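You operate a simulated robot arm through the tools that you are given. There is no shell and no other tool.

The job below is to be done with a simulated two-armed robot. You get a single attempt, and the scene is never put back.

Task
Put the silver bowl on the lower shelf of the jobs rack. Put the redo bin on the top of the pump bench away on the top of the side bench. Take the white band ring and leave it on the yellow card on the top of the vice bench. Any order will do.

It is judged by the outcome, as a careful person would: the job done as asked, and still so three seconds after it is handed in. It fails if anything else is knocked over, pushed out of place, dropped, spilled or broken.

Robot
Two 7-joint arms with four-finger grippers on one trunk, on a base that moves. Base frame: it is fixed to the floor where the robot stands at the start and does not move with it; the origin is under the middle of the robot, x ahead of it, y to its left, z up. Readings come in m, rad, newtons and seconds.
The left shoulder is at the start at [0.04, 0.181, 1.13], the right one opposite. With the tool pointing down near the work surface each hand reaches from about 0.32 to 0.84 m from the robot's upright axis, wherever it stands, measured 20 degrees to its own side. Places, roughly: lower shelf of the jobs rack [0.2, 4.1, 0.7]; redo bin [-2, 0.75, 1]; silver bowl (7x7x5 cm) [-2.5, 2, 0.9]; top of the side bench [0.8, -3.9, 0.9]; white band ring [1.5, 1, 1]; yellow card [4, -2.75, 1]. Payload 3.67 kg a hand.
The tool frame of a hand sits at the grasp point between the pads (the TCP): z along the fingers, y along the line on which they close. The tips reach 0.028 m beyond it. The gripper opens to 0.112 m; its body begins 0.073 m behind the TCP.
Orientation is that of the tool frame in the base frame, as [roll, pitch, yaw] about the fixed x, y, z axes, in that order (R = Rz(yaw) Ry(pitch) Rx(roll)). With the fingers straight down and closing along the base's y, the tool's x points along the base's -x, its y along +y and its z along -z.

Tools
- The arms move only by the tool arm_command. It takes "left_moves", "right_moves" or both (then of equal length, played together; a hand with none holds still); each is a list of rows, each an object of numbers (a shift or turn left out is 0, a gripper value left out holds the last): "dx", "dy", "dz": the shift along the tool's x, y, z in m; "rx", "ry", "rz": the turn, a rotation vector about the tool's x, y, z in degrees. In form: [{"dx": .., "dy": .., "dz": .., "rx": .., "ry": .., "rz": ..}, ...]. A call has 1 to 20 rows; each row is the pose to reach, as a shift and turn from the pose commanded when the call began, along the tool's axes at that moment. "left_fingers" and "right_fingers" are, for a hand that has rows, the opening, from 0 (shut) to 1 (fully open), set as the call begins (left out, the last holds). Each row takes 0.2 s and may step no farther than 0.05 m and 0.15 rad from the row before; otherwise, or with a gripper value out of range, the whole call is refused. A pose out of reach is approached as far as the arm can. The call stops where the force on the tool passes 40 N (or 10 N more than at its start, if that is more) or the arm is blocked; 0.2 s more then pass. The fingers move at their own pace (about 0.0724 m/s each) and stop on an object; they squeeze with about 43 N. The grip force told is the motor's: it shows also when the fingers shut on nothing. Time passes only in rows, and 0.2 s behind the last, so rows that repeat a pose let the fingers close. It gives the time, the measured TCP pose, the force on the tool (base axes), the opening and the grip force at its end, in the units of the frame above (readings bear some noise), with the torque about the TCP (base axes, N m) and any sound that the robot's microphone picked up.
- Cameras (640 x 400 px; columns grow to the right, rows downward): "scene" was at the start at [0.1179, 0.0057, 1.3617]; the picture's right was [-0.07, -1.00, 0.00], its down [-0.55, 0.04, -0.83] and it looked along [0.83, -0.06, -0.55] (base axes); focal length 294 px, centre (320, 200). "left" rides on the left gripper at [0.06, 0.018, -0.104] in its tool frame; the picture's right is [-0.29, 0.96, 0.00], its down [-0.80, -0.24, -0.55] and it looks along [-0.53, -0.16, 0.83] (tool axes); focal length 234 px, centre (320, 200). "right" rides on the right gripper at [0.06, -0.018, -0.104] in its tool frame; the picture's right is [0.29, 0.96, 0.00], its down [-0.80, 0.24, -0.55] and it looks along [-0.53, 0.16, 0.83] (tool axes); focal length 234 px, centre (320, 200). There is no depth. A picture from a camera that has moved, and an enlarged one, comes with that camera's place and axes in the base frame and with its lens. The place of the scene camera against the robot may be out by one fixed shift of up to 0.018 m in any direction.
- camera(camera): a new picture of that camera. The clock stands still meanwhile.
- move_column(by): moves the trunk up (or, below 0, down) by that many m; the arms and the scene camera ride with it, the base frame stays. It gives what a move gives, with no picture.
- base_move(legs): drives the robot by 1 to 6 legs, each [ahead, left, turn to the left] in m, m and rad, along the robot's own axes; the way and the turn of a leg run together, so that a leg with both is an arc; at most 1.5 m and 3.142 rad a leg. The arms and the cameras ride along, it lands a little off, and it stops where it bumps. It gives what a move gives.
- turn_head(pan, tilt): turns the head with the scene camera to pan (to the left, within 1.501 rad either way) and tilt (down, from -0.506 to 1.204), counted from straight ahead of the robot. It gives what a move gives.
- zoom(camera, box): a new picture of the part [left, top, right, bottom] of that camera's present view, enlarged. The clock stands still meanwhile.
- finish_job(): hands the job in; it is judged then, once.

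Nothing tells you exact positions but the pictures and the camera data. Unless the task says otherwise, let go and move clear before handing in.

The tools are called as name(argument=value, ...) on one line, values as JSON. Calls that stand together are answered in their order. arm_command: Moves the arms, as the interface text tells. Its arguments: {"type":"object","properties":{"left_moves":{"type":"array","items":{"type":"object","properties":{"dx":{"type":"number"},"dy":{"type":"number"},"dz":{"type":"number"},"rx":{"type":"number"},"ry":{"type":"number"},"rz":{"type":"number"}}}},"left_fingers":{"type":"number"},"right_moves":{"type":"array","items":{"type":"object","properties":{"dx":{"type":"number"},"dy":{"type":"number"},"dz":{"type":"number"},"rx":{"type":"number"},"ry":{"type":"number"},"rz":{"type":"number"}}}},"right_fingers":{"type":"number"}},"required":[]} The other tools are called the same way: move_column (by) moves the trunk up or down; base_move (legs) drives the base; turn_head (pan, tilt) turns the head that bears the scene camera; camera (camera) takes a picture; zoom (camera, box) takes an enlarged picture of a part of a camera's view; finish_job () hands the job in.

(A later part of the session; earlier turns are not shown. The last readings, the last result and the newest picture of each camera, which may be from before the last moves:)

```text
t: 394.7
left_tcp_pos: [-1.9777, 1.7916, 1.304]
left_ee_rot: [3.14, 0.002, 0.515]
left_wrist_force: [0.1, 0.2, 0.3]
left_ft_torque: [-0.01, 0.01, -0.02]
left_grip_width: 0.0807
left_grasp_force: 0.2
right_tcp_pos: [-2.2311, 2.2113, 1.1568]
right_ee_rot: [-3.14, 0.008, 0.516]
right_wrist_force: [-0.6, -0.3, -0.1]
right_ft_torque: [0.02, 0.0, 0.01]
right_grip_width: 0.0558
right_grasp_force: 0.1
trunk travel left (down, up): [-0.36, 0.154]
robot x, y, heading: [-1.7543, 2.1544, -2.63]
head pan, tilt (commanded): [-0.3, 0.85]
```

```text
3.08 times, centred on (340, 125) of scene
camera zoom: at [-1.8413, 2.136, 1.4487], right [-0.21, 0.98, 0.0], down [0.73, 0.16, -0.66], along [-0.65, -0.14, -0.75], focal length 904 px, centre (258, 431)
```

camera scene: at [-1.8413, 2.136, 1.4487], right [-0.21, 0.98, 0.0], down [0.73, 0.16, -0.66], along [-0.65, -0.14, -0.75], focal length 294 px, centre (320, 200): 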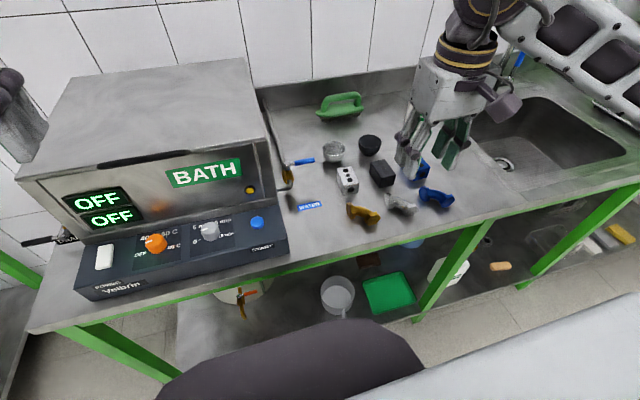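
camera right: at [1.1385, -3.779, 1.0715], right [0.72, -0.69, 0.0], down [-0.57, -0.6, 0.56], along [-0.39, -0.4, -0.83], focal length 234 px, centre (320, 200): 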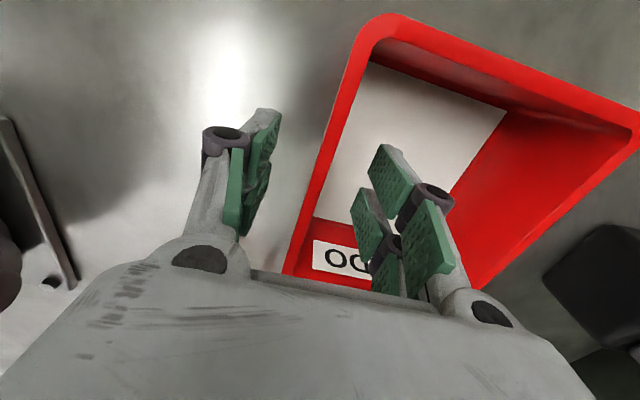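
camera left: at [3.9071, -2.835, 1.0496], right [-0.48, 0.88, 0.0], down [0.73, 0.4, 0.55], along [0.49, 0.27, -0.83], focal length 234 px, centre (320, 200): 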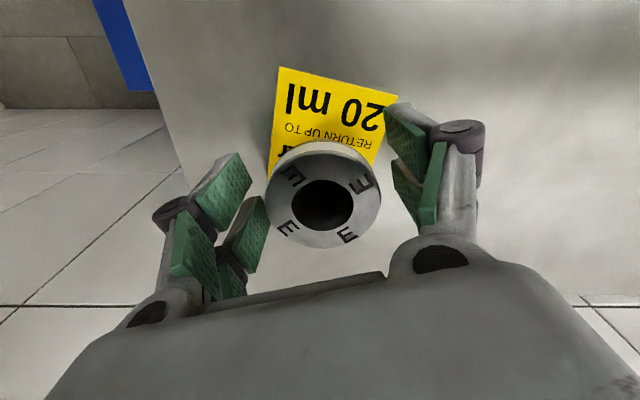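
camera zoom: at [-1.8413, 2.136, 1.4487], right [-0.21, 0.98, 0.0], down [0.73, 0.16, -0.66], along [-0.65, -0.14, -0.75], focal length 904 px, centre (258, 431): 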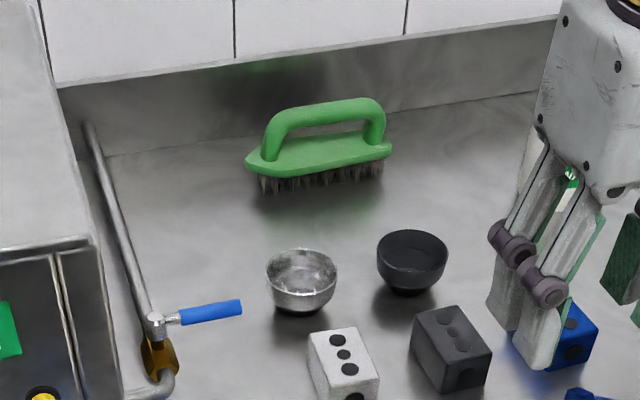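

arm_command(right_moves=[{"dx": -0.04, "dy": 0.003}, {"dx": -0.08, "dy": 0.006}, {"dx": -0.12, "dy": 0.01}, {"dx": -0.16, "dy": 0.013}, {"dx": -0.2, "dy": 0.017}, {"dx": -0.24, "dy": 0.02}, {"dx": -0.28, "dy": 0.023}, {"dx": -0.3206, "dy": 0.0265}, {"dx": -0.3206, "dy": 0.0265, "dz": 0.03}, {"dx": -0.3206, "dy": 0.0265, "dz": 0.06}, {"dx": -0.3206, "dy": 0.0265, "dz": 0.08}, {"dx": -0.3206, "dy": 0.0265, "dz": 0.08}], right_fingers=0.8)

camera(camera="right")

camera(camera="scene")

```text
t: 397.3
left_tcp_pos: [-1.9791, 1.7913, 1.3056]
left_ee_rot: [-3.14, 0.001, 0.513]
left_wrist_force: [-0.1, -0.6, 0.9]
left_ft_torque: [0.02, -0.03, 0.01]
left_grip_width: 0.0807
left_grasp_force: 0.1
right_tcp_pos: [-2.4971, 2.0317, 1.0794]
right_ee_rot: [-3.14, 0.008, 0.515]
right_wrist_force: [-0.3, -0.1, -0.3]
right_ft_torque: [-0.03, -0.01, 0.03]
right_grip_width: 0.0893
right_grasp_force: 0.1
trunk travel left (down, up): [-0.36, 0.154]
robot x, y, heading: [-1.7546, 2.1492, -2.627]
head pan, tilt (commanded): [-0.3, 0.85]
```

```text
taken
camera right: at [-2.4529, 2.0764, 1.1826], right [0.72, -0.69, 0.0], down [-0.57, -0.6, 0.56], along [-0.39, -0.4, -0.83], focal length 234 px, centre (320, 200)
```

right: 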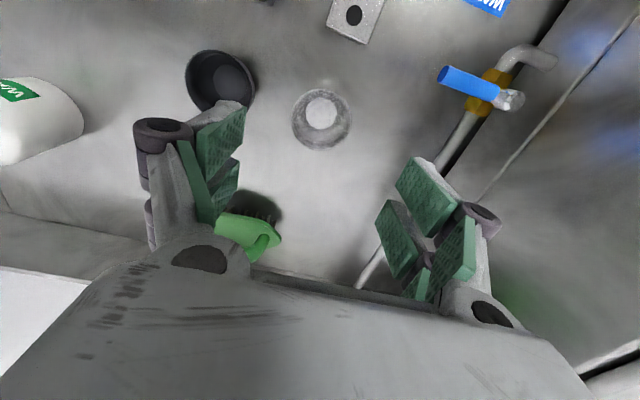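

```text
taken
camera scene: at [-1.8409, 2.1366, 1.4487], right [-0.21, 0.98, 0.0], down [0.73, 0.16, -0.66], along [-0.64, -0.14, -0.75], focal length 294 px, centre (320, 200)
```

scene: 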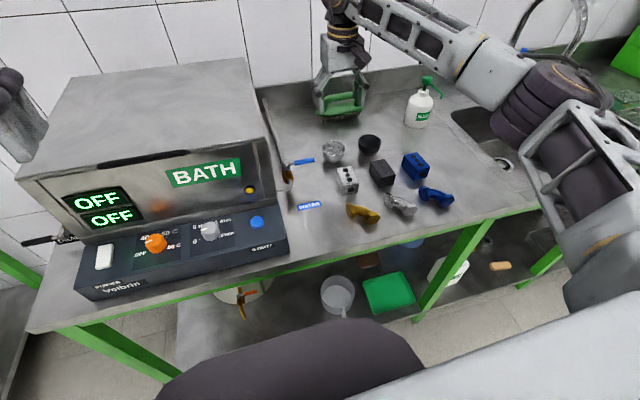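

arm_command(right_moves=[{"dx": -0.007, "dy": 0.0045, "dz": 0.03}, {"dx": -0.007, "dy": 0.0045, "dz": 0.06}, {"dx": -0.007, "dy": 0.0045, "dz": 0.09}, {"dx": -0.007, "dy": 0.0045, "dz": 0.11}, {"dx": -0.007, "dy": 0.0045, "dz": 0.11}])

camera(camera="right")

zoom(camera="scene", box=[270, 60, 430, 200])

```text
t: 398.5
left_tcp_pos: [-1.9774, 1.7932, 1.3046]
left_ee_rot: [3.14, 0.0, 0.512]
left_wrist_force: [0.3, 0.6, -1.1]
left_ft_torque: [0.01, -0.02, -0.01]
left_grip_width: 0.0808
left_grasp_force: 0.1
right_tcp_pos: [-2.502, 2.0222, 0.97]
right_ee_rot: [3.141, 0.009, 0.514]
right_wrist_force: [0.8, -0.6, 0.7]
right_ft_torque: [-0.01, 0.0, -0.01]
right_grip_width: 0.0892
right_grasp_force: 0.1
trunk travel left (down, up): [-0.36, 0.154]
robot x, y, heading: [-1.7551, 2.1496, -2.627]
head pan, tilt (commanded): [-0.3, 0.85]
```

```text
taken
camera right: at [-2.4571, 2.0683, 1.0726], right [0.72, -0.69, 0.0], down [-0.57, -0.6, 0.56], along [-0.39, -0.4, -0.83], focal length 234 px, centre (320, 200)
```

right: 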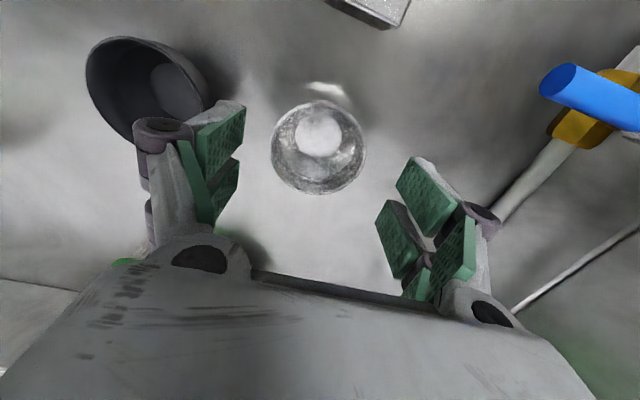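

```text
2.86 times, centred on (350, 130) of scene
camera zoom: at [-1.8408, 2.1363, 1.4487], right [-0.21, 0.98, 0.0], down [0.73, 0.16, -0.66], along [-0.65, -0.14, -0.75], focal length 839 px, centre (234, 400)
```

zoom: 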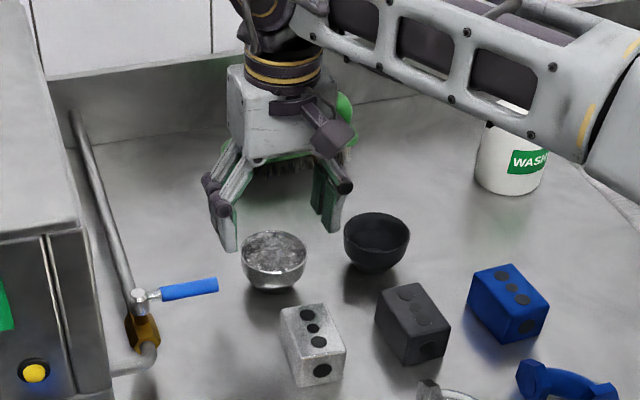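

Rim re-measured at z≈0.909, centred under the TCP. Narrowing the fingers to ~80 mm and lowering.

arm_command(right_moves=[{"dx": 0.001}, {"dx": 0.001, "dz": 0.02}, {"dx": 0.001, "dz": 0.04}, {"dx": 0.001, "dz": 0.04}], right_fingers=0.72)

camera(camera="right")

zoom(camera="scene", box=[270, 60, 430, 200])

```text
t: 399.5
left_tcp_pos: [-1.9767, 1.7929, 1.305]
left_ee_rot: [-3.141, 0.001, 0.514]
left_wrist_force: [0.8, 0.3, 0.4]
left_ft_torque: [0.0, 0.03, 0.01]
left_grip_width: 0.0806
left_grasp_force: 0.0
right_tcp_pos: [-2.5005, 2.0225, 0.9287]
right_ee_rot: [3.14, 0.008, 0.515]
right_wrist_force: [-0.1, -0.5, -0.1]
right_ft_torque: [0.01, -0.01, 0.03]
right_grip_width: 0.0805
right_grasp_force: 0.0
trunk travel left (down, up): [-0.36, 0.154]
robot x, y, heading: [-1.7543, 2.1461, -2.627]
head pan, tilt (commanded): [-0.3, 0.85]
```

```text
taken
camera right: at [-2.4564, 2.0679, 1.0324], right [0.72, -0.69, 0.0], down [-0.57, -0.6, 0.56], along [-0.39, -0.4, -0.83], focal length 234 px, centre (320, 200)
```

right: 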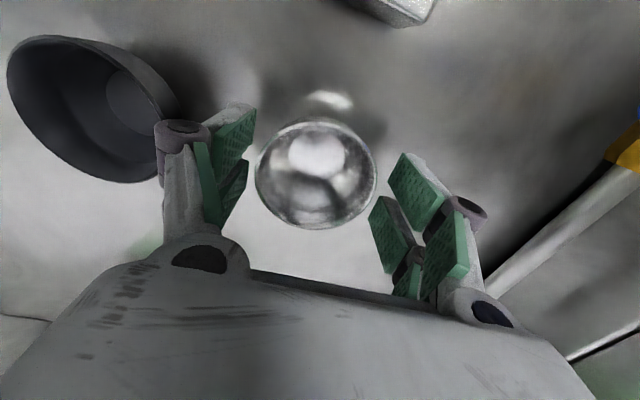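

```text
2.86 times, centred on (350, 130) of scene
camera zoom: at [-1.8407, 2.1362, 1.4487], right [-0.21, 0.98, 0.0], down [0.73, 0.16, -0.66], along [-0.65, -0.14, -0.75], focal length 839 px, centre (234, 400)
```

zoom: 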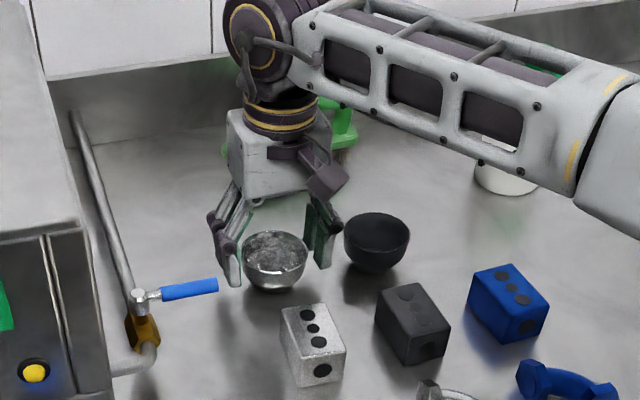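

arm_command(right_moves=[{"dy": -0.0025, "dz": 0.01}, {"dy": -0.0025, "dz": 0.02}, {"dy": -0.0025, "dz": 0.03}, {"dy": -0.0025, "dz": 0.033}, {"dy": -0.0025, "dz": 0.033}])

camera(camera="right")

zoom(camera="scene", box=[290, 80, 390, 160])

```text
t: 400.7
left_tcp_pos: [-1.9763, 1.7937, 1.306]
left_ee_rot: [-3.141, 0.003, 0.516]
left_wrist_force: [-0.2, -1.0, -0.3]
left_ft_torque: [0.01, 0.01, 0.0]
left_grip_width: 0.0808
left_grasp_force: 0.1
right_tcp_pos: [-2.5021, 2.0248, 0.9015]
right_ee_rot: [-3.14, 0.015, 0.514]
right_wrist_force: [-2.4, 4.9, 34.9]
right_ft_torque: [1.18, -0.09, 0.21]
right_grip_width: 0.0822
right_grasp_force: 19.3
trunk travel left (down, up): [-0.36, 0.154]
robot x, y, heading: [-1.7568, 2.1533, -2.633]
head pan, tilt (commanded): [-0.3, 0.85]
```

```text
taken
camera right: at [-2.4576, 2.0699, 1.004], right [0.72, -0.69, 0.0], down [-0.57, -0.6, 0.57], along [-0.39, -0.41, -0.82], focal length 234 px, centre (320, 200)
```

right: 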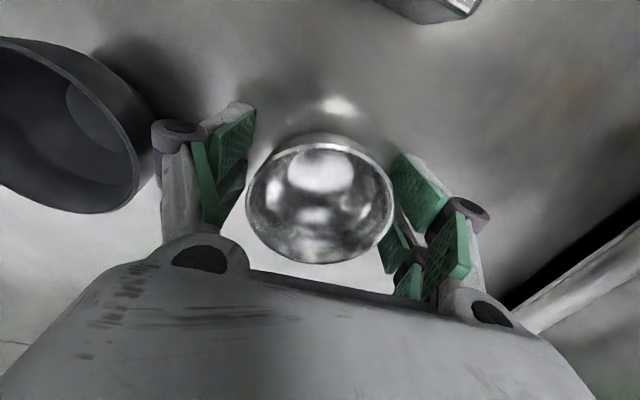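

```text
5.00 times, centred on (340, 120) of scene
camera zoom: at [-1.8381, 2.137, 1.4491], right [-0.21, 0.98, 0.0], down [0.73, 0.16, -0.66], along [-0.65, -0.14, -0.75], focal length 1468 px, centre (220, 600)
```

zoom: 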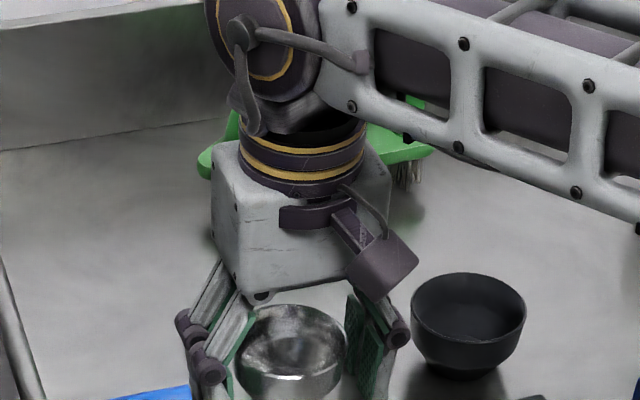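

The fingertips touched the bench (35 N), so the surface is at about z≈0.873. Raising slightly to free them.

arm_command(right_moves=[{"dz": -0.006}, {"dz": -0.012}, {"dz": -0.012}])

camera(camera="right")

```text
t: 401.5
left_tcp_pos: [-1.9783, 1.7922, 1.3054]
left_ee_rot: [-3.141, 0.001, 0.516]
left_wrist_force: [-0.5, -0.7, -0.2]
left_ft_torque: [-0.01, -0.01, 0.04]
left_grip_width: 0.0805
left_grasp_force: 0.0
right_tcp_pos: [-2.5025, 2.0245, 0.9069]
right_ee_rot: [3.142, 0.006, 0.514]
right_wrist_force: [0.1, 0.0, 0.3]
right_ft_torque: [0.02, -0.01, 0.01]
right_grip_width: 0.0808
right_grasp_force: 0.1
trunk travel left (down, up): [-0.36, 0.154]
robot x, y, heading: [-1.7538, 2.1534, -2.631]
head pan, tilt (commanded): [-0.3, 0.85]
```

```text
taken
camera right: at [-2.4579, 2.0698, 1.0108], right [0.72, -0.69, 0.0], down [-0.57, -0.6, 0.56], along [-0.39, -0.4, -0.83], focal length 234 px, centre (320, 200)
```

right: 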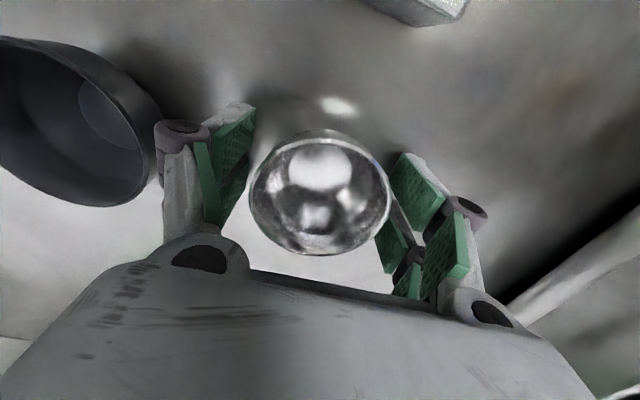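

Clear again, the bowl centred between the pads. Closing gently.

arm_command(right_moves=[{}, {}, {}, {}, {}], right_fingers=0.0)

camera(camera="right")

```text
t: 402.7
left_tcp_pos: [-1.9788, 1.7928, 1.3044]
left_ee_rot: [-3.141, 0.002, 0.515]
left_wrist_force: [0.3, 0.7, 1.4]
left_ft_torque: [-0.02, 0.01, 0.04]
left_grip_width: 0.0803
left_grasp_force: 0.1
right_tcp_pos: [-2.5033, 2.0244, 0.9091]
right_ee_rot: [-3.141, 0.008, 0.515]
right_wrist_force: [1.5, 0.5, -0.5]
right_ft_torque: [-0.03, 0.05, -0.04]
right_grip_width: 0.0623
right_grasp_force: 43.0
trunk travel left (down, up): [-0.36, 0.154]
robot x, y, heading: [-1.7566, 2.152, -2.632]
head pan, tilt (commanded): [-0.3, 0.85]
```

```text
taken
camera right: at [-2.4587, 2.0697, 1.0114], right [0.72, -0.69, 0.0], down [-0.57, -0.6, 0.56], along [-0.39, -0.4, -0.83], focal length 234 px, centre (320, 200)
```

right: 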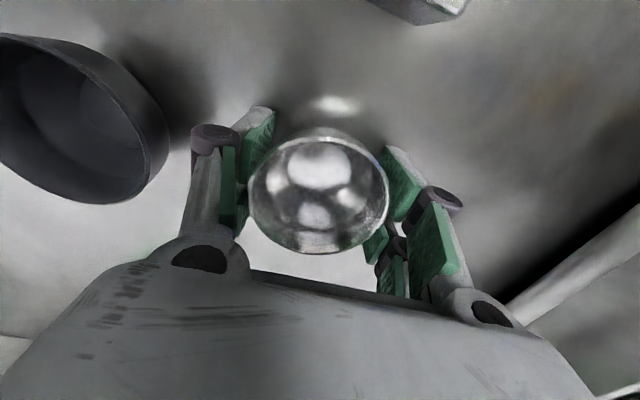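

arm_command(right_moves=[{"dz": -0.002}, {"dz": -0.004}, {"dz": -0.007}, {"dz": -0.011}, {"dz": -0.015}, {"dz": -0.02}, {"dz": -0.025}])

camera(camera="right")

zoom(camera="scene", box=[290, 80, 390, 160])

```text
t: 404.3
left_tcp_pos: [-1.9793, 1.7932, 1.3057]
left_ee_rot: [-3.14, 0.003, 0.515]
left_wrist_force: [-0.1, 0.4, 0.4]
left_ft_torque: [0.04, 0.0, -0.02]
left_grip_width: 0.0807
left_grasp_force: 0.1
right_tcp_pos: [-2.5019, 2.0244, 0.934]
right_ee_rot: [3.141, 0.007, 0.515]
right_wrist_force: [-0.4, 0.8, -0.7]
right_ft_torque: [0.0, 0.0, 0.02]
right_grip_width: 0.0623
right_grasp_force: 43.0
trunk travel left (down, up): [-0.36, 0.154]
robot x, y, heading: [-1.7541, 2.154, -2.628]
head pan, tilt (commanded): [-0.3, 0.85]
```

```text
taken
camera right: at [-2.4583, 2.07, 1.0367], right [0.72, -0.69, 0.0], down [-0.57, -0.6, 0.56], along [-0.39, -0.4, -0.83], focal length 234 px, centre (320, 200)
```

right: 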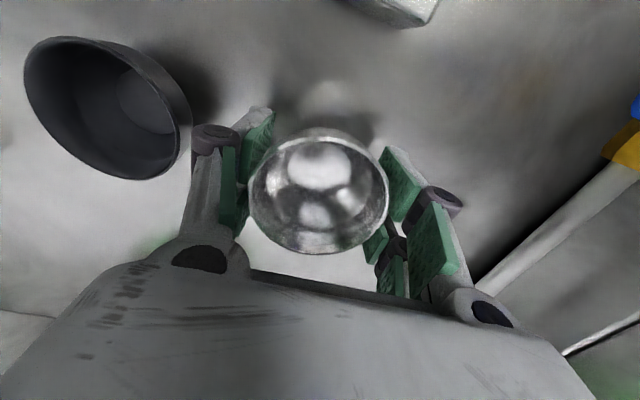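

```text
5.00 times, centred on (340, 120) of scene
camera zoom: at [-1.8411, 2.1362, 1.4487], right [-0.21, 0.98, 0.0], down [0.73, 0.16, -0.66], along [-0.64, -0.14, -0.75], focal length 1468 px, centre (220, 600)
```

zoom: 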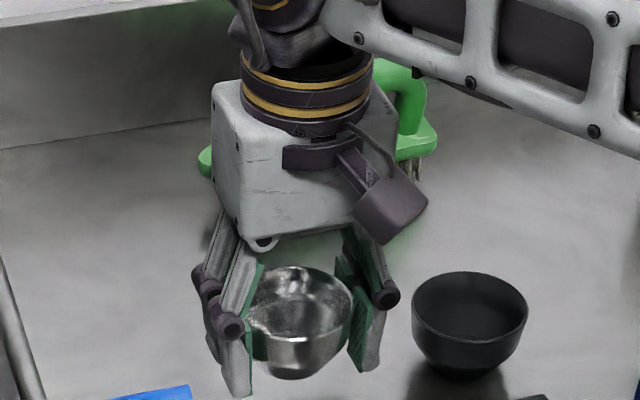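

The bowl is held. Continuing the slow lift to a safe height, then retracting.

arm_command(right_moves=[{"dz": -0.005}, {"dz": -0.015}, {"dz": -0.027}, {"dz": -0.04}, {"dz": -0.053}, {"dz": -0.066}, {"dz": -0.079}, {"dz": -0.092}, {"dz": -0.105}, {"dz": -0.118}, {"dz": -0.131}, {"dz": -0.144}, {"dz": -0.157}, {"dz": -0.17}, {"dz": -0.183}, {"dz": -0.196}, {"dz": -0.208}, {"dz": -0.216}, {"dz": -0.22}])

base_move(legs=[[-0.6, 0, 0]])

camera(camera="right")

camera(camera="scene")

```text
t: 408.3
left_tcp_pos: [-1.9776, 1.7921, 1.3051]
left_ee_rot: [-3.141, 0.001, 0.516]
left_wrist_force: [0.0, -0.9, 0.1]
left_ft_torque: [-0.01, -0.05, -0.01]
left_grip_width: 0.0805
left_grasp_force: 0.0
right_tcp_pos: [-2.5006, 2.0245, 1.1526]
right_ee_rot: [3.141, 0.008, 0.514]
right_wrist_force: [-0.2, -0.2, -0.9]
right_ft_torque: [0.01, -0.04, -0.01]
right_grip_width: 0.0621
right_grasp_force: 43.2
trunk travel left (down, up): [-0.36, 0.154]
robot x, y, heading: [-1.7576, 2.1504, -2.629]
head pan, tilt (commanded): [-0.3, 0.85]
```

```text
t: 411.8
left_tcp_pos: [-1.4562, 2.0873, 1.3053]
left_ee_rot: [-3.142, 0.002, 0.515]
left_wrist_force: [0.7, 0.1, 0.3]
left_ft_torque: [0.02, 0.01, 0.01]
left_grip_width: 0.0805
left_grasp_force: 0.2
right_tcp_pos: [-1.9785, 2.3195, 1.1529]
right_ee_rot: [-3.141, 0.008, 0.517]
right_wrist_force: [0.5, -0.3, -1.8]
right_ft_torque: [0.0, 0.02, -0.01]
right_grip_width: 0.0618
right_grasp_force: 42.4
trunk travel left (down, up): [-0.36, 0.154]
robot x, y, heading: [-1.2327, 2.4461, -2.631]
head pan, tilt (commanded): [-0.3, 0.85]
```

```text
taken
camera right: at [-1.9344, 2.3644, 1.2563], right [0.72, -0.69, 0.0], down [-0.57, -0.6, 0.56], along [-0.39, -0.4, -0.83], focal length 234 px, centre (320, 200)
```

right: 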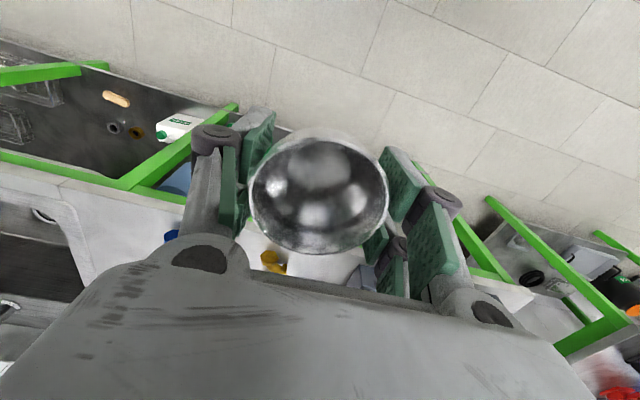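

```text
taken
camera scene: at [-1.3192, 2.4311, 1.4486], right [-0.21, 0.98, 0.0], down [0.73, 0.16, -0.66], along [-0.64, -0.14, -0.75], focal length 294 px, centre (320, 200)
```

scene: 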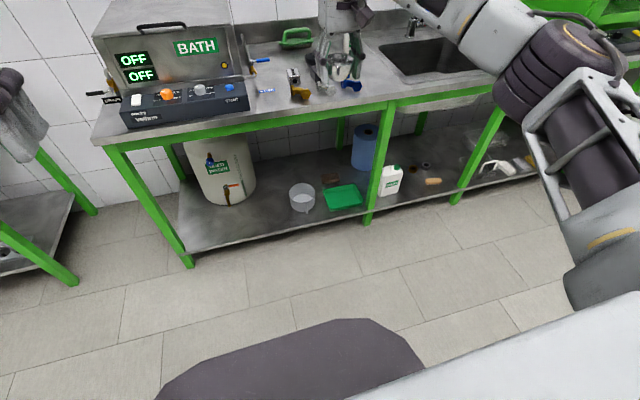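

arm_command(right_moves=[{"dx": 0.005}, {"dx": 0.015}, {"dx": 0.028}, {"dx": 0.043}, {"dx": 0.058}, {"dx": 0.073}, {"dx": 0.088}, {"dx": 0.103}, {"dx": 0.118}, {"dx": 0.133}, {"dx": 0.148}, {"dx": 0.163}, {"dx": 0.178}, {"dx": 0.193}, {"dx": 0.208}, {"dx": 0.223}, {"dx": 0.236}, {"dx": 0.246}, {"dx": 0.25}])

base_move(legs=[[-0.43, 0, 0], [0, 0, -1.57], [0, 0, -1.57]])

camera(camera="right")

```text
t: 415.8
left_tcp_pos: [-1.4552, 2.0868, 1.3034]
left_ee_rot: [-3.141, 0.003, 0.517]
left_wrist_force: [0.1, 0.1, 0.7]
left_ft_torque: [0.0, 0.01, -0.01]
left_grip_width: 0.0806
left_grasp_force: 0.0
right_tcp_pos: [-1.7589, 2.4439, 1.1511]
right_ee_rot: [-3.141, 0.006, 0.516]
right_wrist_force: [0.5, 0.1, -1.2]
right_ft_torque: [0.02, -0.01, 0.01]
right_grip_width: 0.0624
right_grasp_force: 43.1
trunk travel left (down, up): [-0.36, 0.154]
robot x, y, heading: [-1.233, 2.4477, -2.626]
head pan, tilt (commanded): [-0.3, 0.85]
```

```text
t: 427.0
left_tcp_pos: [-0.6308, 3.0151, 1.3047]
left_ee_rot: [3.141, 0.001, -2.638]
left_wrist_force: [0.8, -0.3, -0.7]
left_ft_torque: [0.01, -0.01, -0.03]
left_grip_width: 0.0808
left_grasp_force: 0.0
right_tcp_pos: [-0.3297, 2.6544, 1.1513]
right_ee_rot: [3.141, 0.006, -2.638]
right_wrist_force: [0.3, 0.3, -0.9]
right_ft_torque: [0.03, 0.02, 0.03]
right_grip_width: 0.0624
right_grasp_force: 43.2
trunk travel left (down, up): [-0.36, 0.154]
robot x, y, heading: [-0.8581, 2.6627, 0.502]
head pan, tilt (commanded): [-0.3, 0.85]
```

```text
taken
camera right: at [-0.3748, 2.6091, 1.2546], right [-0.71, 0.7, 0.0], down [0.58, 0.59, 0.56], along [0.39, 0.4, -0.83], focal length 234 px, centre (320, 200)
```

right: 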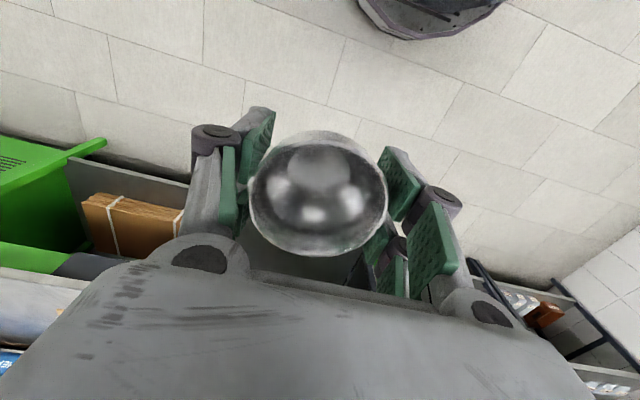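

Bowl steady. Moving over in front of the jobs rack, tucking the left arm aside, and lowering the trunk so the forearm can pass under the upper shelf.

base_move(legs=[[0, 1.06, 0.013]])

arm_command(left_moves=[{"dx": 0.03, "dy": 0.03}, {"dx": 0.06, "dy": 0.06}, {"dx": 0.09, "dy": 0.09}, {"dx": 0.11, "dy": 0.12}, {"dx": 0.12, "dy": 0.15}])

move_column(by=-0.27)

turn_head(pan=-0.2, tilt=0.3)

camera(camera="scene")

```text
t: 432.6
left_tcp_pos: [-1.1514, 3.9434, 1.3042]
left_ee_rot: [-3.141, 0.002, -2.623]
left_wrist_force: [0.0, -0.3, -0.7]
left_ft_torque: [0.0, 0.0, 0.02]
left_grip_width: 0.0805
left_grasp_force: 0.0
right_tcp_pos: [-0.8455, 3.5862, 1.1503]
right_ee_rot: [3.141, 0.008, -2.625]
right_wrist_force: [0.2, 0.4, -0.9]
right_ft_torque: [-0.02, 0.01, 0.03]
right_grip_width: 0.0626
right_grasp_force: 43.1
trunk travel left (down, up): [-0.36, 0.154]
robot x, y, heading: [-1.3732, 3.5835, 0.51]
head pan, tilt (commanded): [-0.3, 0.85]
```

```text
t: 433.8
left_tcp_pos: [-1.2852, 3.9888, 1.2934]
left_ee_rot: [-3.141, 0.003, -2.627]
left_wrist_force: [-1.5, -0.8, 0.7]
left_ft_torque: [0.03, -0.11, 0.04]
left_grip_width: 0.0808
left_grasp_force: 0.5
left hand out of reach, approached as far as the arm can: row 4, 5
right_tcp_pos: [-0.8471, 3.5858, 1.153]
right_ee_rot: [3.142, 0.009, -2.624]
right_wrist_force: [0.1, 0.0, -0.8]
right_ft_torque: [-0.02, 0.01, 0.03]
right_grip_width: 0.0622
right_grasp_force: 43.5
trunk travel left (down, up): [-0.36, 0.154]
robot x, y, heading: [-1.3739, 3.5815, 0.512]
head pan, tilt (commanded): [-0.3, 0.85]
```

```text
t: 436.5
left_tcp_pos: [-1.2848, 3.9895, 1.0227]
left_ee_rot: [3.141, 0.003, -2.624]
left_wrist_force: [0.6, -0.3, -0.4]
left_ft_torque: [0.01, 0.01, 0.03]
left_grip_width: 0.0805
left_grasp_force: 0.0
right_tcp_pos: [-0.847, 3.5866, 0.8818]
right_ee_rot: [3.141, 0.006, -2.624]
right_wrist_force: [-0.2, 0.3, -2.0]
right_ft_torque: [-0.03, -0.03, 0.02]
right_grip_width: 0.0623
right_grasp_force: 43.0
trunk travel left (down, up): [-0.09, 0.424]
robot x, y, heading: [-1.3697, 3.5848, 0.517]
head pan, tilt (commanded): [-0.3, 0.85]
```

```text
t: 437.5
left_tcp_pos: [-1.2854, 3.9897, 1.0235]
left_ee_rot: [3.141, 0.001, -2.624]
left_wrist_force: [-0.9, 0.6, -0.1]
left_ft_torque: [0.02, 0.02, 0.02]
left_grip_width: 0.0808
left_grasp_force: 0.0
right_tcp_pos: [-0.8473, 3.5874, 0.8808]
right_ee_rot: [3.141, 0.007, -2.626]
right_wrist_force: [0.5, 0.1, -1.6]
right_ft_torque: [0.02, 0.0, -0.01]
right_grip_width: 0.0625
right_grasp_force: 43.3
trunk travel left (down, up): [-0.09, 0.424]
robot x, y, heading: [-1.3737, 3.584, 0.514]
head pan, tilt (commanded): [-0.201, 0.3]
```

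```text
taken
camera scene: at [-1.2581, 3.6354, 1.227], right [0.31, -0.95, 0.0], down [-0.28, -0.09, -0.95], along [0.91, 0.3, -0.3], focal length 294 px, centre (320, 200)
```

scene: 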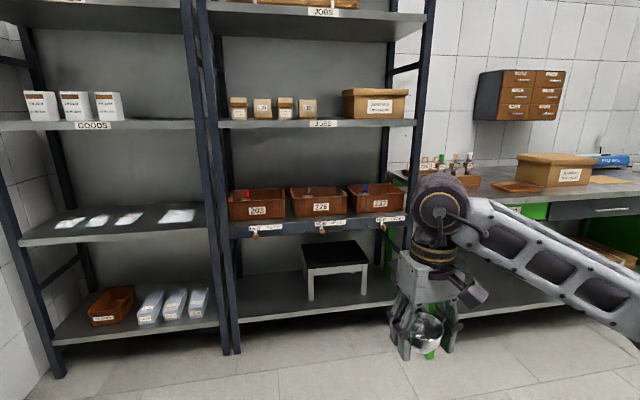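

base_move(legs=[[0.55, 0, 0]])

arm_command(right_moves=[{"dx": -0.005}, {"dx": -0.015}, {"dx": -0.028}, {"dx": -0.043}, {"dx": -0.058}, {"dx": -0.073}, {"dx": -0.088}, {"dx": -0.103}, {"dx": -0.118}, {"dx": -0.131}, {"dx": -0.141}, {"dx": -0.147}, {"dx": -0.15}])

arm_command(right_moves=[{"ry": -3}, {"ry": -8}, {"ry": -13}, {"ry": -18}, {"ry": -23}, {"ry": -28}, {"ry": -33}, {"ry": -38}, {"ry": -42}, {"ry": -45}])

camera(camera="right")

camera(camera="scene")

```text
t: 440.7
left_tcp_pos: [-0.8107, 4.2599, 1.0239]
left_ee_rot: [3.141, 0.001, -2.622]
left_wrist_force: [-0.2, 0.3, -0.3]
left_ft_torque: [-0.03, -0.01, -0.03]
left_grip_width: 0.0804
left_grasp_force: 0.1
right_tcp_pos: [-0.3718, 3.8591, 0.881]
right_ee_rot: [-3.141, 0.008, -2.622]
right_wrist_force: [0.6, -0.4, -0.8]
right_ft_torque: [-0.01, 0.01, -0.02]
right_grip_width: 0.0622
right_grasp_force: 43.0
trunk travel left (down, up): [-0.09, 0.424]
robot x, y, heading: [-0.9001, 3.8532, 0.515]
head pan, tilt (commanded): [-0.201, 0.3]
```

```text
t: 443.5
left_tcp_pos: [-0.8126, 4.2582, 1.0238]
left_ee_rot: [3.141, 0.002, -2.623]
left_wrist_force: [0.1, 0.6, -0.2]
left_ft_torque: [0.01, 0.02, -0.02]
left_grip_width: 0.0806
left_grasp_force: 0.0
right_tcp_pos: [-0.2432, 3.932, 0.8827]
right_ee_rot: [3.141, 0.006, -2.623]
right_wrist_force: [0.0, 0.8, -1.4]
right_ft_torque: [0.03, 0.02, 0.02]
right_grip_width: 0.0623
right_grasp_force: 42.8
trunk travel left (down, up): [-0.09, 0.424]
robot x, y, heading: [-0.8975, 3.8517, 0.519]
head pan, tilt (commanded): [-0.201, 0.3]
```

```text
t: 445.7
left_tcp_pos: [-0.8122, 4.2595, 1.0233]
left_ee_rot: [-3.14, 0.001, -2.624]
left_wrist_force: [-0.5, -0.3, 0.0]
left_ft_torque: [-0.02, -0.01, 0.01]
left_grip_width: 0.0805
left_grasp_force: 0.0
right_tcp_pos: [-0.2413, 3.9326, 0.8828]
right_ee_rot: [3.14, 0.794, -2.624]
right_wrist_force: [0.5, 0.3, -1.0]
right_ft_torque: [0.0, 0.01, 0.01]
right_grip_width: 0.0622
right_grasp_force: 43.4
trunk travel left (down, up): [-0.09, 0.424]
robot x, y, heading: [-0.9014, 3.8545, 0.515]
head pan, tilt (commanded): [-0.201, 0.3]
```

```text
taken
camera right: at [-0.3343, 3.8593, 0.9125], right [-0.65, 0.73, -0.2], down [0.02, 0.29, 0.96], along [0.76, 0.62, -0.21], focal length 234 px, centre (320, 200)
```

right: 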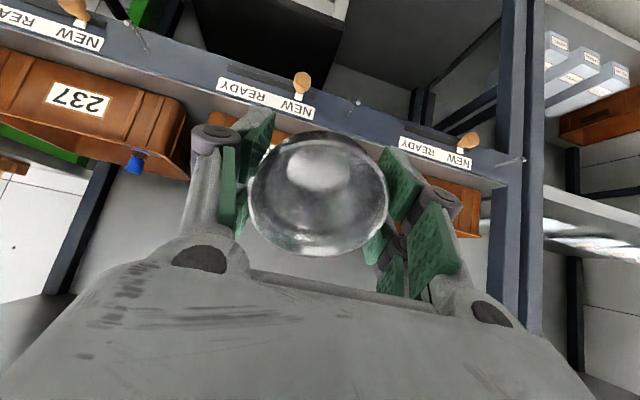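

```text
taken
camera scene: at [-0.7841, 3.9052, 1.227], right [0.31, -0.95, 0.0], down [-0.28, -0.09, -0.96], along [0.91, 0.3, -0.3], focal length 294 px, centre (320, 200)
```

scene: 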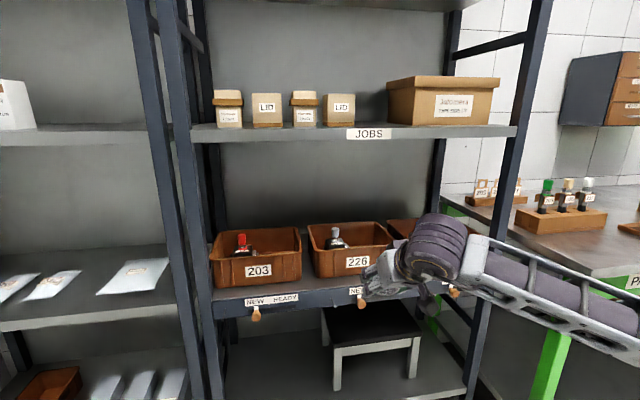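

The hand tilts forward 45° nicely with the bowl still held. Tray rims measure z≈0.847; I'll raise the trunk 27 mm so the bowl clears them, shift left 8 cm, and check.

move_column(by=0.027)

base_move(legs=[[0, 0.08, 0]])

camera(camera="right")

turn_head(pan=-0.45, tilt=0.3)

camera(camera="scene")

```text
t: 446.4
left_tcp_pos: [-0.812, 4.259, 1.0505]
left_ee_rot: [3.14, 0.002, -2.623]
left_wrist_force: [0.3, -1.4, 0.5]
left_ft_torque: [-0.01, 0.02, 0.0]
left_grip_width: 0.0807
left_grasp_force: 0.1
right_tcp_pos: [-0.243, 3.9329, 0.9103]
right_ee_rot: [3.141, 0.792, -2.621]
right_wrist_force: [0.0, -0.5, -1.5]
right_ft_torque: [-0.02, 0.03, 0.01]
right_grip_width: 0.0621
right_grasp_force: 42.6
trunk travel left (down, up): [-0.117, 0.397]
robot x, y, heading: [-0.8978, 3.8542, 0.517]
head pan, tilt (commanded): [-0.201, 0.3]
```

```text
t: 447.5
left_tcp_pos: [-0.8528, 4.3295, 1.0513]
left_ee_rot: [-3.139, 0.001, -2.623]
left_wrist_force: [-0.5, 0.3, 0.1]
left_ft_torque: [0.0, -0.03, 0.01]
left_grip_width: 0.0807
left_grasp_force: 0.1
right_tcp_pos: [-0.2829, 4.0039, 0.9098]
right_ee_rot: [-3.14, 0.794, -2.619]
right_wrist_force: [-0.4, 0.2, -1.0]
right_ft_torque: [-0.06, 0.02, -0.06]
right_grip_width: 0.0621
right_grasp_force: 43.4
trunk travel left (down, up): [-0.117, 0.397]
robot x, y, heading: [-0.9409, 3.9242, 0.518]
head pan, tilt (commanded): [-0.201, 0.3]
```

```text
taken
camera right: at [-0.3745, 3.93, 0.9403], right [-0.65, 0.73, -0.21], down [0.02, 0.29, 0.96], along [0.76, 0.62, -0.21], focal length 234 px, centre (320, 200)
```

right: 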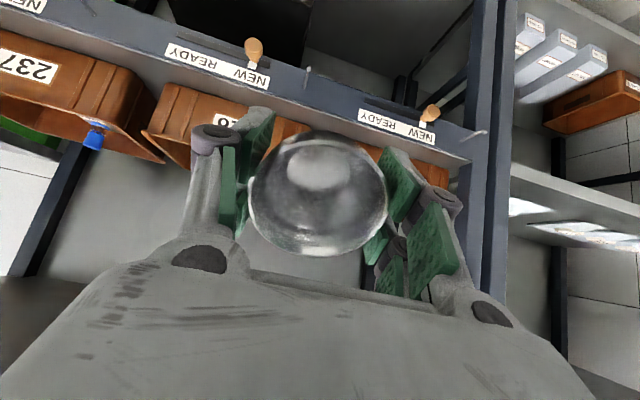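

```text
t: 448.3
left_tcp_pos: [-0.8516, 4.3285, 1.0503]
left_ee_rot: [3.14, 0.001, -2.621]
left_wrist_force: [-0.9, 0.0, 0.1]
left_ft_torque: [-0.02, -0.01, -0.01]
left_grip_width: 0.0806
left_grasp_force: 0.1
right_tcp_pos: [-0.2818, 4.0025, 0.9091]
right_ee_rot: [3.141, 0.793, -2.623]
right_wrist_force: [-0.5, -0.5, -0.1]
right_ft_torque: [-0.04, 0.03, -0.01]
right_grip_width: 0.0622
right_grasp_force: 42.8
trunk travel left (down, up): [-0.117, 0.397]
robot x, y, heading: [-0.9373, 3.9241, 0.513]
head pan, tilt (commanded): [-0.45, 0.3]
```

```text
taken
camera scene: at [-0.8191, 3.9519, 1.2544], right [0.07, -1.0, 0.0], down [-0.3, -0.02, -0.96], along [0.95, 0.07, -0.3], focal length 294 px, centre (320, 200)
```

scene: 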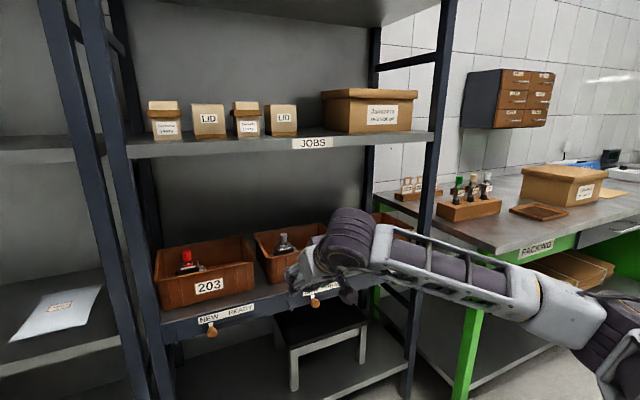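

The small caps standing in the trays reach z≈0.856, so I'll shift left another 7 cm to pass between two of them, raise 8 mm, and then drive in slowly.

base_move(legs=[[0, 0.07, 0]])

move_column(by=0.008)

base_move(legs=[[0.15, 0, 0]])

camera(camera="right")

turn_head(pan=-0.4, tilt=0.35)

camera(camera="scene")

```text
t: 449.3
left_tcp_pos: [-0.8876, 4.3915, 1.05]
left_ee_rot: [-3.14, 0.001, -2.621]
left_wrist_force: [-0.4, 0.1, -0.5]
left_ft_torque: [-0.01, -0.04, 0.0]
left_grip_width: 0.0807
left_grasp_force: 0.1
right_tcp_pos: [-0.3172, 4.0651, 0.9095]
right_ee_rot: [-3.139, 0.792, -2.62]
right_wrist_force: [-1.0, 0.7, -0.8]
right_ft_torque: [-0.03, 0.0, -0.05]
right_grip_width: 0.0622
right_grasp_force: 43.2
trunk travel left (down, up): [-0.117, 0.397]
robot x, y, heading: [-0.9758, 3.9878, 0.517]
head pan, tilt (commanded): [-0.45, 0.3]
```

```text
t: 449.9
left_tcp_pos: [-0.8874, 4.3892, 1.0582]
left_ee_rot: [3.142, 0.002, -2.622]
left_wrist_force: [-0.5, 1.0, -0.4]
left_ft_torque: [-0.02, 0.02, -0.01]
left_grip_width: 0.0807
left_grasp_force: 0.0
right_tcp_pos: [-0.3159, 4.0638, 0.9177]
right_ee_rot: [-3.141, 0.792, -2.622]
right_wrist_force: [-0.2, -0.1, -1.0]
right_ft_torque: [0.02, 0.02, -0.02]
right_grip_width: 0.0623
right_grasp_force: 43.0
trunk travel left (down, up): [-0.125, 0.389]
robot x, y, heading: [-0.9767, 3.983, 0.515]
head pan, tilt (commanded): [-0.45, 0.3]
```

```text
t: 451.3
left_tcp_pos: [-0.7555, 4.4655, 1.0579]
left_ee_rot: [-3.141, 0.0, -2.624]
left_wrist_force: [0.8, -0.6, -0.4]
left_ft_torque: [0.01, 0.04, -0.02]
left_grip_width: 0.0806
left_grasp_force: 0.1
right_tcp_pos: [-0.1842, 4.1386, 0.9178]
right_ee_rot: [3.141, 0.793, -2.622]
right_wrist_force: [0.4, 1.0, -0.6]
right_ft_torque: [-0.02, 0.06, -0.01]
right_grip_width: 0.0623
right_grasp_force: 43.5
trunk travel left (down, up): [-0.125, 0.389]
robot x, y, heading: [-0.8451, 4.0579, 0.517]
head pan, tilt (commanded): [-0.45, 0.3]
```

```text
taken
camera right: at [-0.2773, 4.0649, 0.9473], right [-0.65, 0.73, -0.2], down [0.03, 0.29, 0.96], along [0.76, 0.62, -0.21], focal length 234 px, centre (320, 200)
```

right: 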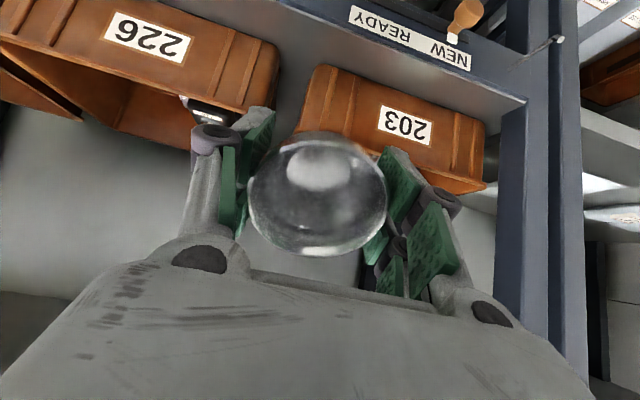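

```text
t: 451.9
left_tcp_pos: [-0.7574, 4.4636, 1.058]
left_ee_rot: [3.141, 0.002, -2.624]
left_wrist_force: [0.6, 0.2, -0.3]
left_ft_torque: [0.01, 0.0, 0.03]
left_grip_width: 0.0805
left_grasp_force: 0.1
right_tcp_pos: [-0.1866, 4.1375, 0.9173]
right_ee_rot: [3.141, 0.792, -2.622]
right_wrist_force: [0.0, 0.5, -0.8]
right_ft_torque: [0.0, -0.01, -0.01]
right_grip_width: 0.0623
right_grasp_force: 42.6
trunk travel left (down, up): [-0.125, 0.389]
robot x, y, heading: [-0.8441, 4.0615, 0.518]
head pan, tilt (commanded): [-0.4, 0.351]
```

```text
taken
camera scene: at [-0.7246, 4.0919, 1.2579], right [0.12, -0.99, 0.0], down [-0.34, -0.04, -0.94], along [0.93, 0.11, -0.34], focal length 294 px, centre (320, 200)
```

scene: 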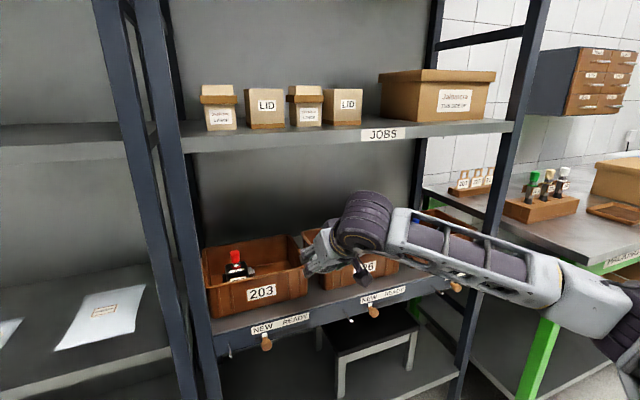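

Aligned with the gap between the two caps and clear of the packing bench. Driving in another 17 cm so the bowl passes over the trays.

base_move(legs=[[0.17, 0, 0]])

camera(camera="right")

turn_head(pan=-0.4, tilt=0.4)

camera(camera="scene")

```text
t: 453.4
left_tcp_pos: [-0.6088, 4.5478, 1.0593]
left_ee_rot: [3.141, 0.001, -2.624]
left_wrist_force: [0.6, 0.0, -0.2]
left_ft_torque: [0.03, 0.07, -0.01]
left_grip_width: 0.0809
left_grasp_force: 0.0
right_tcp_pos: [-0.0401, 4.2203, 0.9164]
right_ee_rot: [-3.14, 0.789, -2.625]
right_wrist_force: [0.4, 0.5, -1.9]
right_ft_torque: [-0.02, -0.01, 0.02]
right_grip_width: 0.0622
right_grasp_force: 43.0
trunk travel left (down, up): [-0.125, 0.389]
robot x, y, heading: [-0.6988, 4.145, 0.518]
head pan, tilt (commanded): [-0.4, 0.351]
```

```text
taken
camera right: at [-0.132, 4.1471, 0.9473], right [-0.65, 0.73, -0.2], down [0.03, 0.29, 0.96], along [0.76, 0.62, -0.21], focal length 234 px, centre (320, 200)
```

right: 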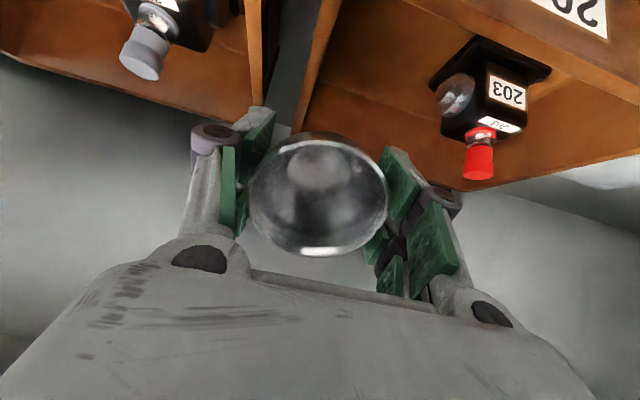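

```text
t: 454.0
left_tcp_pos: [-0.6101, 4.547, 1.0583]
left_ee_rot: [-3.141, 0.001, -2.623]
left_wrist_force: [-0.2, 0.5, -0.4]
left_ft_torque: [0.02, 0.01, -0.04]
left_grip_width: 0.0808
left_grasp_force: 0.0
right_tcp_pos: [-0.0412, 4.2201, 0.9181]
right_ee_rot: [-3.141, 0.792, -2.622]
right_wrist_force: [0.1, -0.1, -0.2]
right_ft_torque: [-0.03, 0.03, 0.01]
right_grip_width: 0.0621
right_grasp_force: 43.2
trunk travel left (down, up): [-0.125, 0.389]
robot x, y, heading: [-0.6986, 4.1445, 0.521]
head pan, tilt (commanded): [-0.4, 0.4]
```

```text
taken
camera scene: at [-0.5796, 4.1747, 1.2534], right [0.12, -0.99, 0.0], down [-0.39, -0.05, -0.92], along [0.91, 0.11, -0.39], focal length 294 px, centre (320, 200)
```

scene: 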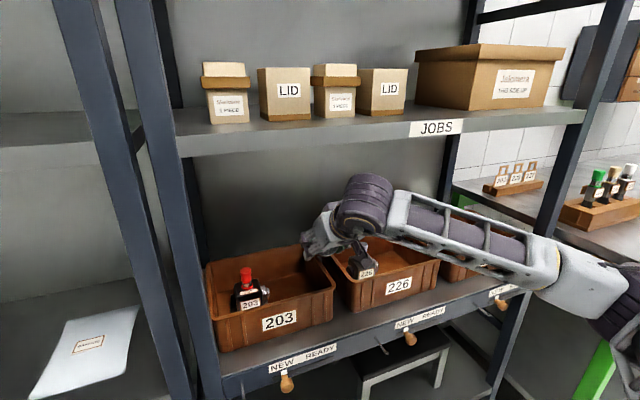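

zoom(camera="right", box=[0, 0, 640, 400])

arm_command(right_moves=[{"dx": -0.0035, "dz": 0.0036}, {"dx": -0.0105, "dz": 0.0107}, {"dx": -0.0197, "dz": 0.0199}, {"dx": -0.0295, "dz": 0.0299}, {"dx": -0.0393, "dz": 0.0399}, {"dx": -0.0492, "dz": 0.0498}, {"dx": -0.059, "dz": 0.0598}, {"dx": -0.0688, "dz": 0.0698}, {"dx": -0.0773, "dz": 0.0783}, {"dx": -0.0815, "dz": 0.0826}])

camera(camera="right")

camera(camera="scene")

```text
1.00 times, centred on (320, 200) of right (not enlarged: the box is as wide or as high as the picture)
camera zoom: at [-0.1331, 4.1466, 0.948], right [-0.65, 0.73, -0.2], down [0.02, 0.29, 0.96], along [0.76, 0.62, -0.21], focal length 234 px, centre (320, 200)
```

zoom: 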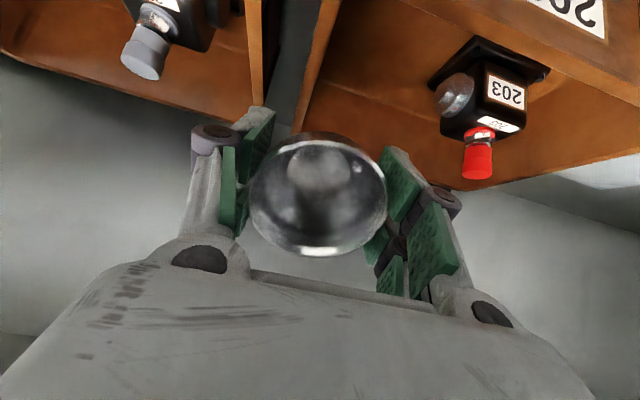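

```text
t: 456.2
left_tcp_pos: [-0.6108, 4.5478, 1.0583]
left_ee_rot: [3.141, 0.003, -2.624]
left_wrist_force: [-0.9, -0.5, -0.3]
left_ft_torque: [0.0, 0.03, -0.01]
left_grip_width: 0.0805
left_grasp_force: 0.0
right_tcp_pos: [0.0583, 4.2786, 0.9186]
right_ee_rot: [-3.141, 0.792, -2.623]
right_wrist_force: [0.2, -0.2, -1.3]
right_ft_torque: [0.0, 0.01, 0.01]
right_grip_width: 0.0624
right_grasp_force: 43.4
trunk travel left (down, up): [-0.125, 0.389]
robot x, y, heading: [-0.698, 4.1428, 0.515]
head pan, tilt (commanded): [-0.4, 0.4]
```

```text
taken
camera right: at [-0.0323, 4.2044, 0.948], right [-0.65, 0.73, -0.2], down [0.02, 0.29, 0.96], along [0.76, 0.62, -0.21], focal length 234 px, centre (320, 200)
```

right: 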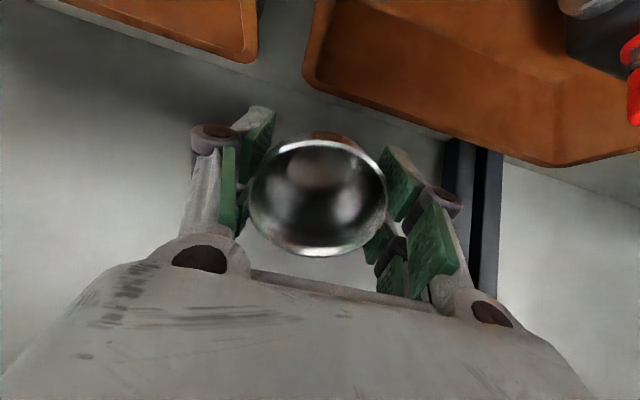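

```text
taken
camera scene: at [-0.5794, 4.1748, 1.2533], right [0.12, -0.99, 0.0], down [-0.39, -0.05, -0.92], along [0.91, 0.11, -0.39], focal length 294 px, centre (320, 200)
```

scene: 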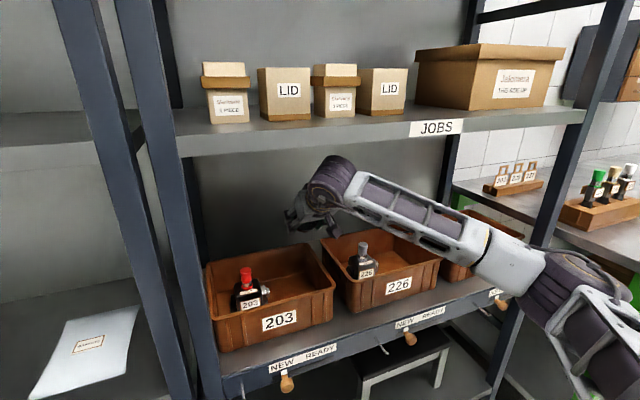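

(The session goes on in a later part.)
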